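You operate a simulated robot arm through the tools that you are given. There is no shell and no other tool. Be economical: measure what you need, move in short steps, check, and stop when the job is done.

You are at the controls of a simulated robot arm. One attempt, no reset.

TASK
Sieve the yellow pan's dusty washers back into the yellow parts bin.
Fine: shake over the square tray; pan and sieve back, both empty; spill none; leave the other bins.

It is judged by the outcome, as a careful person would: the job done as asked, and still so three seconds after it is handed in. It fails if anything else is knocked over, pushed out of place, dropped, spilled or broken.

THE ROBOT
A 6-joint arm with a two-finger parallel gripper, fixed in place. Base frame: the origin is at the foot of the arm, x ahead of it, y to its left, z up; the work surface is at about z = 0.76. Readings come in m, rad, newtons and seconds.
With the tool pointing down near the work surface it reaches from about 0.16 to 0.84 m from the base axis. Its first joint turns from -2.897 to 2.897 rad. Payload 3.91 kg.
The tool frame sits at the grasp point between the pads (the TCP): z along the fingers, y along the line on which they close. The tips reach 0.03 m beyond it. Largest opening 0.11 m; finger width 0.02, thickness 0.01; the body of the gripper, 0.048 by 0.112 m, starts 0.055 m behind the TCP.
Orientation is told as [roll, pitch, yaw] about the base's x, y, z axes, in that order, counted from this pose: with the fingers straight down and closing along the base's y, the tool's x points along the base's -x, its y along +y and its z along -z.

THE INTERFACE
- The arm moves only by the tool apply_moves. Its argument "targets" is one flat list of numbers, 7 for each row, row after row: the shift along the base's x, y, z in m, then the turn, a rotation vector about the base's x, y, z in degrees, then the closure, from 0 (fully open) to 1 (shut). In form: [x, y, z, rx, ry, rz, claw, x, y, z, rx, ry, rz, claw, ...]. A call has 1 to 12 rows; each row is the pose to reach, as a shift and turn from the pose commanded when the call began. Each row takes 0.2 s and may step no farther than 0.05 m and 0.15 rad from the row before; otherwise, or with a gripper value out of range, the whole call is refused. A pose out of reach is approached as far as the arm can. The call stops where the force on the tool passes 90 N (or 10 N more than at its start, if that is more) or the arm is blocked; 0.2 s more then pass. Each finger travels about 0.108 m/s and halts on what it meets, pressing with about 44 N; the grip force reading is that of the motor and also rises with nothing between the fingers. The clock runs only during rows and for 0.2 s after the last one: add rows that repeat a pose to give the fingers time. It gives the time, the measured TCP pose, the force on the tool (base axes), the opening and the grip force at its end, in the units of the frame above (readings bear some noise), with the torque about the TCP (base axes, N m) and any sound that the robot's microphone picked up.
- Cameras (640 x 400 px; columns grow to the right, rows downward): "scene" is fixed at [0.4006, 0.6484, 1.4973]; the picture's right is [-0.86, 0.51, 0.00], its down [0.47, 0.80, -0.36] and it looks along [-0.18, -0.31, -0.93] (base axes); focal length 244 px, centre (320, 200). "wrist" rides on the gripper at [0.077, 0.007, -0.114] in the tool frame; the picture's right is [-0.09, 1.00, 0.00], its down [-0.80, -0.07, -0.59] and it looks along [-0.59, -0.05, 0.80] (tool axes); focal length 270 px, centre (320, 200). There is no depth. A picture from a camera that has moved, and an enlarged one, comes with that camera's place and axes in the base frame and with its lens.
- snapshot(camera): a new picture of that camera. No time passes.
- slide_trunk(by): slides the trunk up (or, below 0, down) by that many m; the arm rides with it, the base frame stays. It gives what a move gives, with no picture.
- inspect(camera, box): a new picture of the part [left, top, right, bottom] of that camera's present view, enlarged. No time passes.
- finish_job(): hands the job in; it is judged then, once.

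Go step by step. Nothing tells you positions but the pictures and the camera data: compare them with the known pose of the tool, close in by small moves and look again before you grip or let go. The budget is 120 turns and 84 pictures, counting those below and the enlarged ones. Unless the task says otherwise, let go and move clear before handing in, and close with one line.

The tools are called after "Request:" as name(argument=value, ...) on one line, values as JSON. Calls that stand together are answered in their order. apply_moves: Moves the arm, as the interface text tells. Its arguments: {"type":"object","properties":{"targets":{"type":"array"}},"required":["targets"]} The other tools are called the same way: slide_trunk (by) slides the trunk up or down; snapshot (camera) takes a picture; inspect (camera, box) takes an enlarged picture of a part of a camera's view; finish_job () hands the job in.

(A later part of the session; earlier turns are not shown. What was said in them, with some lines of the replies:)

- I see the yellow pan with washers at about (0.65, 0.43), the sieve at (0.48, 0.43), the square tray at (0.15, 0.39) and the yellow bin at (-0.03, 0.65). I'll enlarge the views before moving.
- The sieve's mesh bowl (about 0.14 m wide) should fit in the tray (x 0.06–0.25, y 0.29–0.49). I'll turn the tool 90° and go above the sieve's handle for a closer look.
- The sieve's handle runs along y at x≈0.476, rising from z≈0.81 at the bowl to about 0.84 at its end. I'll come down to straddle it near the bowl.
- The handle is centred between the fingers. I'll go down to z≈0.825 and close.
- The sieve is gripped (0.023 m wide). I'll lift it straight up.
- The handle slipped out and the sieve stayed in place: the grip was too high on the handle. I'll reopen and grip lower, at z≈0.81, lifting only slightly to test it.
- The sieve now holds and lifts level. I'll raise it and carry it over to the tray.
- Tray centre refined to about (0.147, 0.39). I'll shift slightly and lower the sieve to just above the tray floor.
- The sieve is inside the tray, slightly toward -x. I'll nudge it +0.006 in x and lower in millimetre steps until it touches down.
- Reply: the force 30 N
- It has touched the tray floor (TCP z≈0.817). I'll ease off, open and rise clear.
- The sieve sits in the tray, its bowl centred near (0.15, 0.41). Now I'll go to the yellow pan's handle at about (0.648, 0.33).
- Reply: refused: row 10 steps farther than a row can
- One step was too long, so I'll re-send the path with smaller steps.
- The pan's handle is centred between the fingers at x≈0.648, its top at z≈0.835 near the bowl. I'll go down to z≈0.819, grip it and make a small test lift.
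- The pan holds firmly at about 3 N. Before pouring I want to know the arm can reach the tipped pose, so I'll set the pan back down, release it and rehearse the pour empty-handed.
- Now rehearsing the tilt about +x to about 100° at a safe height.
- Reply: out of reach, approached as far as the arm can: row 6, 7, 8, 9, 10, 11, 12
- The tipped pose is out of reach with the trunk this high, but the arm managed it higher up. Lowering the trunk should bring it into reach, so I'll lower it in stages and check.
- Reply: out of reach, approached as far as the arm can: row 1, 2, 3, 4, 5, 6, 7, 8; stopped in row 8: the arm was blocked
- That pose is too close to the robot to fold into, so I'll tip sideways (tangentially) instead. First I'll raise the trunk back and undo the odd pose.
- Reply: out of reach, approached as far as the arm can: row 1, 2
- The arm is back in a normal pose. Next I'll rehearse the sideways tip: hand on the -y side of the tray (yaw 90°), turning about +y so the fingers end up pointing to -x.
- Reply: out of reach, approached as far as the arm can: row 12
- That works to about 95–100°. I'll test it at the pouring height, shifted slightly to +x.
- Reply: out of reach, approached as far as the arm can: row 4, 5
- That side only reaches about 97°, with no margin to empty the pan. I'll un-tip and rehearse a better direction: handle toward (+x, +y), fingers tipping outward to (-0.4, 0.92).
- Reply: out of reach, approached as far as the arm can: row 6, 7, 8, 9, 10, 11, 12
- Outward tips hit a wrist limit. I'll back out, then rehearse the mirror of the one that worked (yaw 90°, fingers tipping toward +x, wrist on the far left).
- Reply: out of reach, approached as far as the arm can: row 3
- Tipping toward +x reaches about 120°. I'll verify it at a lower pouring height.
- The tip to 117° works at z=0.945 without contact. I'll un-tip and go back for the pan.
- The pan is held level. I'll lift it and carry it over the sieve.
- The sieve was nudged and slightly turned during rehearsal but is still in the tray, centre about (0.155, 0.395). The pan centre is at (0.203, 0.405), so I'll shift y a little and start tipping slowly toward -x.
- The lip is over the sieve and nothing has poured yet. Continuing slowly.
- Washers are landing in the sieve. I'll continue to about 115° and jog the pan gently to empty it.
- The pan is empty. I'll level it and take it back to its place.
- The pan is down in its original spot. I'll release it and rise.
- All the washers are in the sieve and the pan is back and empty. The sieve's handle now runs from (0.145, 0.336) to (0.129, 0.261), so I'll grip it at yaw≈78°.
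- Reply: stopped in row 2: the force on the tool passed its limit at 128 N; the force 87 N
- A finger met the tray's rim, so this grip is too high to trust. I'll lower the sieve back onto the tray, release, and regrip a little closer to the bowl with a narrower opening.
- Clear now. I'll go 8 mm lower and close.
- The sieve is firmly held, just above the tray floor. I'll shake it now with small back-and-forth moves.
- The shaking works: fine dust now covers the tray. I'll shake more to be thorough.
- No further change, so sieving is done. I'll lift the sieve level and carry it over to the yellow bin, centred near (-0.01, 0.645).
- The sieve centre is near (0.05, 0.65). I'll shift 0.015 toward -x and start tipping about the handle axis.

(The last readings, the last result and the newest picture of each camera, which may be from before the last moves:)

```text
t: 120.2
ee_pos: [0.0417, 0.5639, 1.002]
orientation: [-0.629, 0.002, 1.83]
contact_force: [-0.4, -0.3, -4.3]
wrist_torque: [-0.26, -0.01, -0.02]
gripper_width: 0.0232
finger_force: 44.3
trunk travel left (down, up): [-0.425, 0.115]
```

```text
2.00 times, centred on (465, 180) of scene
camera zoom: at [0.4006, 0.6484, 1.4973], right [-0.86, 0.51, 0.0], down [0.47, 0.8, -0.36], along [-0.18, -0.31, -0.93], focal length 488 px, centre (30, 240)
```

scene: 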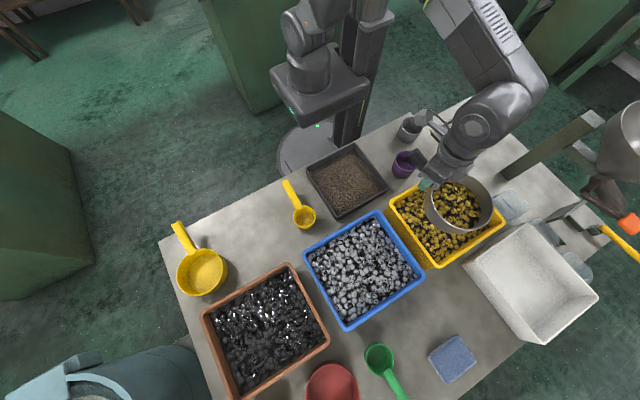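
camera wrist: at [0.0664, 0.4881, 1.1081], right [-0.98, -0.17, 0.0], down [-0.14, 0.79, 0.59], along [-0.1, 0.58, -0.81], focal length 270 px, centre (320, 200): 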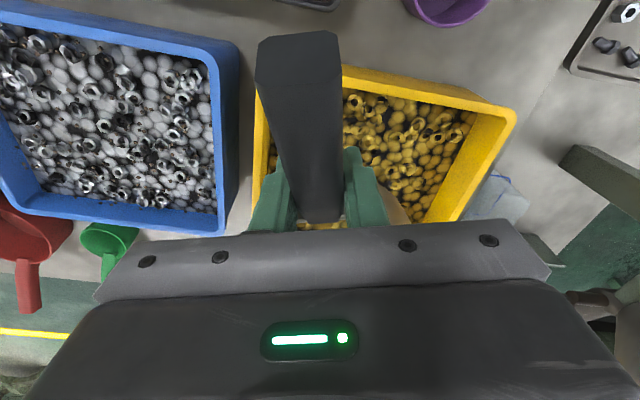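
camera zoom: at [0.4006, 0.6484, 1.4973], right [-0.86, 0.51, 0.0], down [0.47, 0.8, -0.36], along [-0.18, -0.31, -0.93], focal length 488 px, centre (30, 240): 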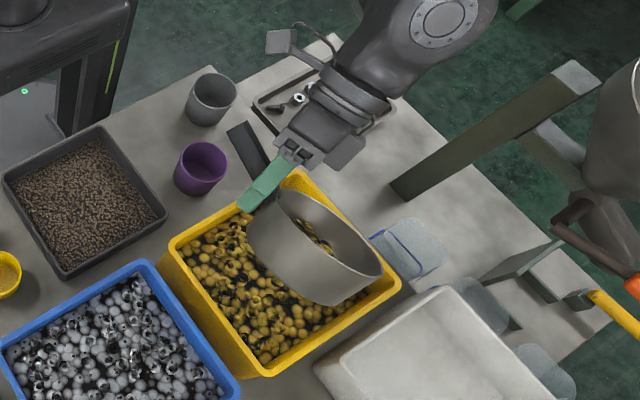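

The lip is at about (-0.03, 0.70), inside the bin. Continuing.

Request:
apply_moves(targets=[0, 0, 0, 1.3, -4.8, 0, 1, 0, 0, 0, 2.6, -9.6, 0, 1, 0, -0.003, 0, 3.9, -14.4, 0, 1, 0, -0.006, 0, 5.2, -19.3, 0, 1, 0, -0.01, 0, 6.5, -24.1, 0, 1, 0, -0.01, 0, 7.9, -29, 0, 1, 0, -0.01, 0, 9.2, -33.8, 0, 1, 0, -0.01, 0, 10.5, -38.6, 0, 1, 0, -0.01, 0, 10.5, -38.6, 0, 1])

Request:
inspect(camera="scene", box=[370, 80, 560, 280])

```text
t: 122.2
ee_pos: [0.0406, 0.5528, 1.0024]
orientation: [-1.327, -0.002, 1.832]
contact_force: [-0.2, 0.6, -2.3]
wrist_torque: [-0.18, 0.04, 0.0]
gripper_width: 0.0236
finger_force: 44.0
trunk travel left (down, up): [-0.425, 0.115]
```

```text
2.00 times, centred on (465, 180) of scene
camera zoom: at [0.4006, 0.6484, 1.4973], right [-0.86, 0.51, 0.0], down [0.47, 0.8, -0.36], along [-0.18, -0.31, -0.93], focal length 488 px, centre (30, 240)
```

zoom: 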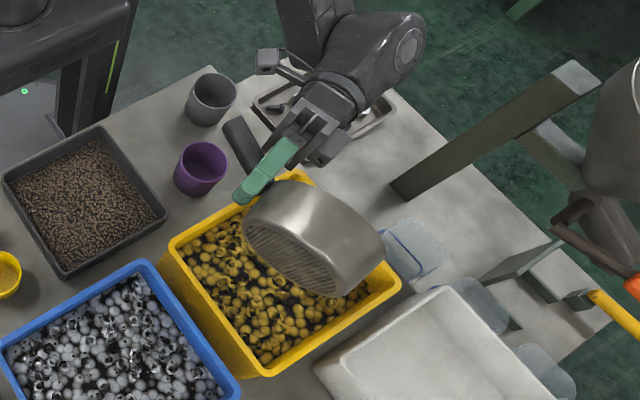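

Request:
apply_moves(targets=[0, 0, 0, 1.6, -5.8, 0, 1, 0, 0, 0, 3.1, -11.6, 0, 1, 0, 0, 0, 4.7, -17.4, 0, 1, 0, 0, 0, 6.3, -23.2, 0, 1, 0, 0, 0, 7.9, -29, 0, 1, 0, 0, 0, 9.4, -34.7, 0, 1, 0, 0, 0, 9.4, -34.7, 0, 1, 0, 0, 0.008, 8, -29, 0, 1, 0, 0, 0, 9.4, -34.7, 0, 1, 0, 0, 0.008, 8, -29, 0, 1, 0, 0, 0, 9.4, -34.7, 0, 1, 0, 0, 0, 9.4, -34.7, 0, 1])

Request:
inspect(camera="scene", box=[370, 80, 560, 280])

```text
t: 124.8
ee_pos: [0.0397, 0.5529, 1.0013]
orientation: [-1.953, -0.004, 1.833]
contact_force: [0.5, -0.1, -2.7]
wrist_torque: [-0.14, 0.01, 0.0]
gripper_width: 0.0235
finger_force: 44.0
trunk travel left (down, up): [-0.425, 0.115]
```

```text
2.00 times, centred on (465, 180) of scene
camera zoom: at [0.4006, 0.6484, 1.4973], right [-0.86, 0.51, 0.0], down [0.47, 0.8, -0.36], along [-0.18, -0.31, -0.93], focal length 488 px, centre (30, 240)
```

zoom: 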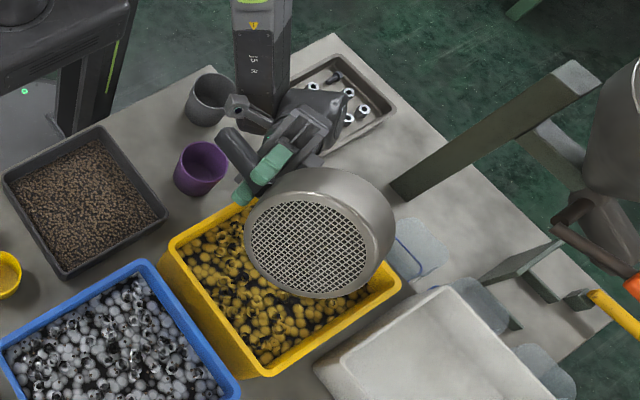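

It looks empty through the mesh. I'll tip it back level above the bin and check inside.

Request:
apply_moves(targets=[0, 0, 0.005, -2.2, 8.1, 0, 1, 0, 0, 0.01, -4.4, 16.2, 0, 1, 0, 0, 0.015, -6.6, 24.4, 0, 1, 0, 0, 0.02, -8.8, 32.5, 0, 1, 0, 0, 0.02, -11, 40.6, 0, 1, 0, 0, 0.02, -13.2, 48.7, 0, 1, 0, 0, 0.02, -15.4, 56.8, 0, 1, 0, 0, 0.02, -17.6, 65, 0, 1, 0, 0, 0.02, -19.8, 73.1, 0, 1, 0, 0, 0.02, -22, 81.2, 0, 1, 0, 0, 0.02, -24.2, 89.3, 0, 1, 0, 0, 0.02, -26.4, 97.4, 0, 1])

Request:
snapshot(camera="scene")

Request:
inspect(camera="scene", box=[390, 140, 520, 280])

```text
t: 127.4
ee_pos: [0.0404, 0.5544, 1.0215]
orientation: [-0.189, 0.002, 1.834]
contact_force: [-0.5, -0.1, -1.6]
wrist_torque: [-0.16, -0.06, 0.03]
gripper_width: 0.0231
finger_force: 43.5
trunk travel left (down, up): [-0.425, 0.115]
```

```text
19 pictures are left
```

scene: 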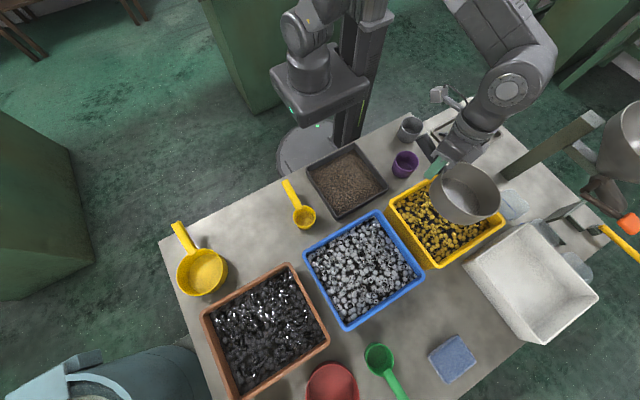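

```text
2.86 times, centred on (455, 210) of scene
camera zoom: at [0.4006, 0.6484, 1.4973], right [-0.86, 0.51, 0.0], down [0.47, 0.8, -0.36], along [-0.18, -0.31, -0.93], focal length 697 px, centre (-66, 171)
```

zoom: 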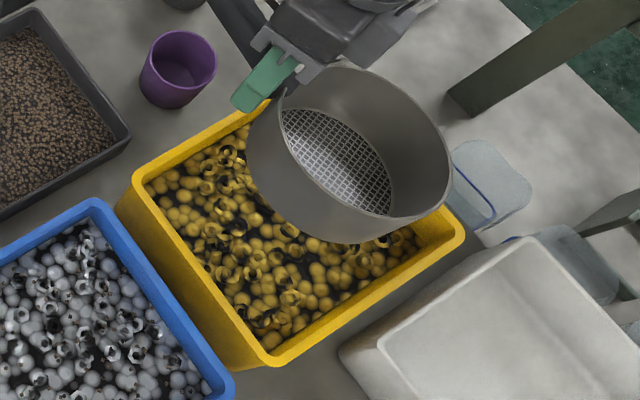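

The sieve is empty and the washers are in the yellow bin. I'll carry the sieve back to its original place.

Request:
apply_moves(targets=[0, 0, 0.005, -1.4, 5.2, 0, 1, 0, 0, 0.01, -2.8, 10.4, 0, 1])

Request:
apply_moves(targets=[0.036, -0.0175, 0, 0, 0, -1.25, 1, 0.072, -0.035, 0, 0, 0, -2.5, 1, 0.108, -0.0525, 0, 0, 0, -3.75, 1, 0.144, -0.07, 0, 0, 0, -5, 1, 0.18, -0.0875, 0, 0, 0, -6.25, 1, 0.216, -0.105, 0, 0, 0, -7.5, 1, 0.252, -0.1225, 0, 0, 0, -8.75, 1, 0.288, -0.14, 0, 0, 0, -10, 1, 0.324, -0.1575, 0, 0, 0, -11.25, 1, 0.36, -0.175, -0.005, 0, 0, -12.5, 1, 0.396, -0.1925, -0.02, 0, 0, -13.8, 1, 0.432, -0.209, -0.04, 0, 0, -15.1, 1])

Request:
apply_moves(targets=[0, 0, -0.04, 0, 0, 0, 1, 0, 0, -0.08, 0, 0, 0, 1, 0, 0, -0.12, 0, 0, 0, 1, 0, 0, -0.15, 0, 0, 0, 1, 0, 0, -0.15, 0, 0, 0, 1])

Request:
inspect(camera="scene", box=[150, 160, 330, 310])

```text
t: 128.0
ee_pos: [0.0406, 0.5535, 1.0322]
orientation: [-0.003, 0.003, 1.832]
contact_force: [-0.3, 0.4, -2.6]
wrist_torque: [-0.15, -0.03, 0.05]
gripper_width: 0.0235
finger_force: 44.0
trunk travel left (down, up): [-0.425, 0.115]
```

```text
t: 130.6
ee_pos: [0.4742, 0.3431, 0.9921]
orientation: [-0.003, 0.004, 1.57]
contact_force: [-0.2, 0.6, -1.7]
wrist_torque: [-0.13, 0.02, 0.01]
gripper_width: 0.0236
finger_force: 44.3
trunk travel left (down, up): [-0.425, 0.115]
```

```text
t: 131.8
ee_pos: [0.4724, 0.3442, 0.8431]
orientation: [-0.006, 0.004, 1.568]
contact_force: [-0.5, 0.1, -1.9]
wrist_torque: [-0.14, 0.0, -0.02]
gripper_width: 0.0235
finger_force: 44.2
trunk travel left (down, up): [-0.425, 0.115]
```

```text
2.67 times, centred on (240, 235) of scene
camera zoom: at [0.4006, 0.6484, 1.4973], right [-0.86, 0.51, 0.0], down [0.47, 0.8, -0.36], along [-0.18, -0.31, -0.93], focal length 650 px, centre (533, 107)
```

zoom: 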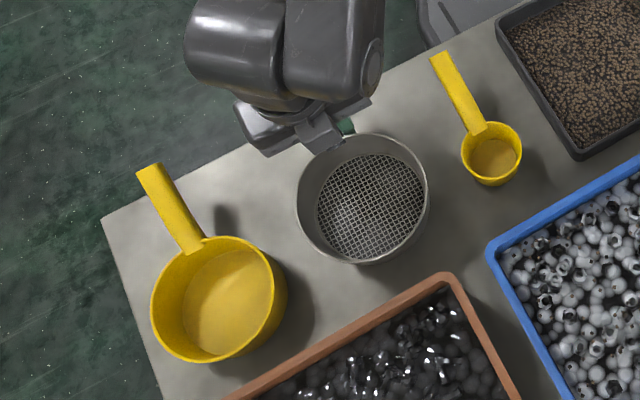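

Alignment matches the earlier picture of the lifted sieve. Lowering to touch.

Request:
apply_moves(targets=[0.001, 0.001, -0.015, 0, 0, 0, 1, 0.001, 0.001, -0.028, 0, 0, 0, 1, 0.001, 0.001, -0.032, 0, 0, 0, 1, 0.001, 0.001, -0.032, 0, 0, 0, 1])

Request:
inspect(camera="scene", box=[150, 160, 330, 310])

```text
t: 132.8
ee_pos: [0.4744, 0.3441, 0.8116]
orientation: [-0.006, -0.002, 1.569]
contact_force: [0.0, -3.4, 10.5]
wrist_torque: [1.28, 0.19, 0.03]
gripper_width: 0.0233
finger_force: 44.6
trunk travel left (down, up): [-0.425, 0.115]
```

```text
2.67 times, centred on (240, 235) of scene
camera zoom: at [0.4006, 0.6484, 1.4973], right [-0.86, 0.51, 0.0], down [0.47, 0.8, -0.36], along [-0.18, -0.31, -0.93], focal length 650 px, centre (533, 107)
```

zoom: 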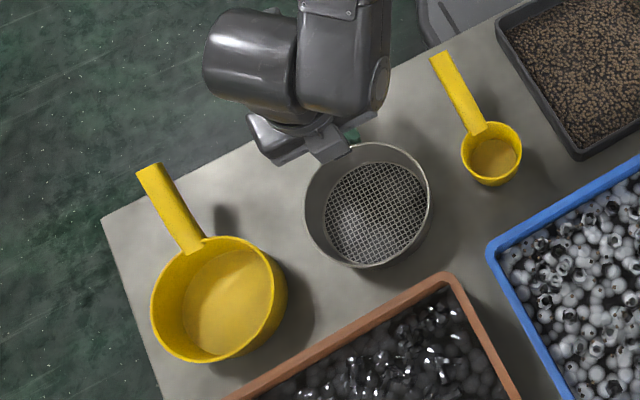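

It's about 4 mm short of the original spot, so I'll correct that and release.

Request:
apply_moves(targets=[0, 0, 0.004, 0, 0, 0, 1, 0.002, 0.004, 0.004, 0, 0, 0, 1, 0.002, 0.004, 0.0005, 0, 0, 0, 1, 0.002, 0.004, 0.0005, 0, 0, 0, 0.85, 0.002, 0.004, 0.0005, 0, 0, 0, 0.5, 0.002, 0.004, 0.0005, 0, 0, 0, 0.5, 0.002, 0.004, 0.0005, 0, 0, 0, 0.5, 0.002, 0.004, 0.04, 0, 0, 0, 0.5, 0.002, 0.004, 0.08, 0, 0, 0, 0.4, 0.002, -0.02, 0.12, 0, 0, 0, 0.3, 0.002, -0.05, 0.15, 0, 0, 0, 0.3])

Request:
apply_moves(targets=[-0.03, -0.03, 0.03, 0, 0, 0, 0.3, -0.06, -0.05, 0.06, 0, 0, 0, 0.3, -0.09, -0.05, 0.09, 0, 0, 0, 0.3, -0.12, -0.05, 0.12, 0, 0, 0, 0.3])

Request:
inspect(camera="scene", box=[150, 160, 330, 310])

Request:
snapshot(camera="scene")

Request:
inspect(camera="scene", box=[290, 100, 530, 280])

```text
t: 135.2
ee_pos: [0.4756, 0.2948, 0.9616]
orientation: [-0.005, 0.001, 1.569]
contact_force: [0.5, -0.9, 0.3]
wrist_torque: [-0.02, 0.01, -0.07]
gripper_width: 0.0768
finger_force: 0.1
trunk travel left (down, up): [-0.425, 0.115]
```

```text
refused: row 1 steps farther than a row can; nothing moved
```

```text
2.67 times, centred on (240, 235) of scene
camera zoom: at [0.4006, 0.6484, 1.4973], right [-0.86, 0.51, 0.0], down [0.47, 0.8, -0.36], along [-0.18, -0.31, -0.93], focal length 650 px, centre (533, 107)
```

zoom: 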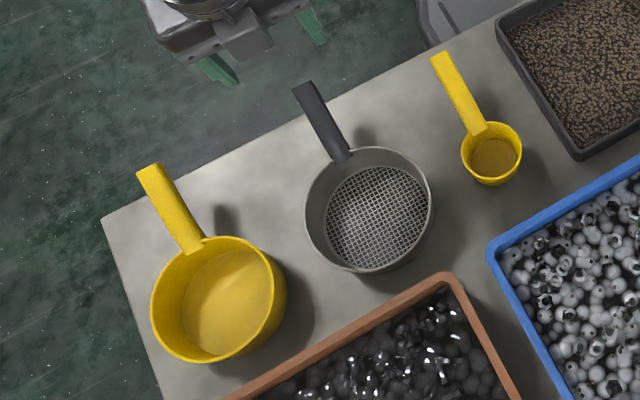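

```text
14 pictures are left
```

scene: 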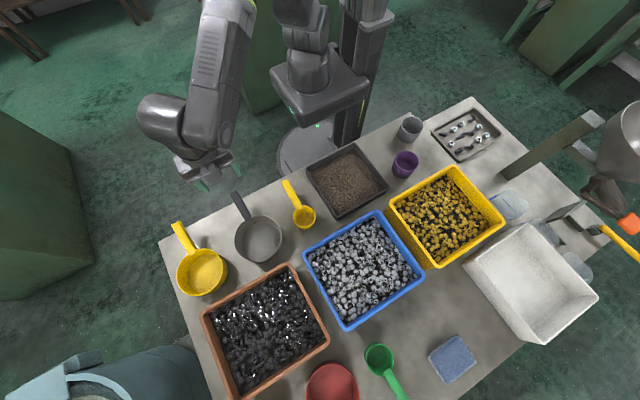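

```text
2.22 times, centred on (410, 190) of scene
camera zoom: at [0.4006, 0.6484, 1.4973], right [-0.86, 0.51, 0.0], down [0.47, 0.8, -0.36], along [-0.18, -0.31, -0.93], focal length 542 px, centre (120, 222)
```

zoom: 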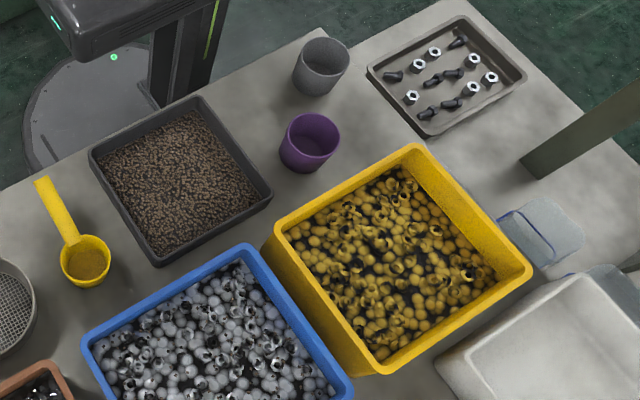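

Everything matches the starting layout: pan and sieve back and empty, fine dust in the square tray, washers in the yellow bin, nothing spilled, and the hand is clear. I'm handing in.

Request:
finish_job()

```text
The job is handed in.
```

The washers are sieved and back in the yellow bin, the fine dust is in the square tray, and the pan and sieve are empty and back in place, with no spills visible in the final pictures.
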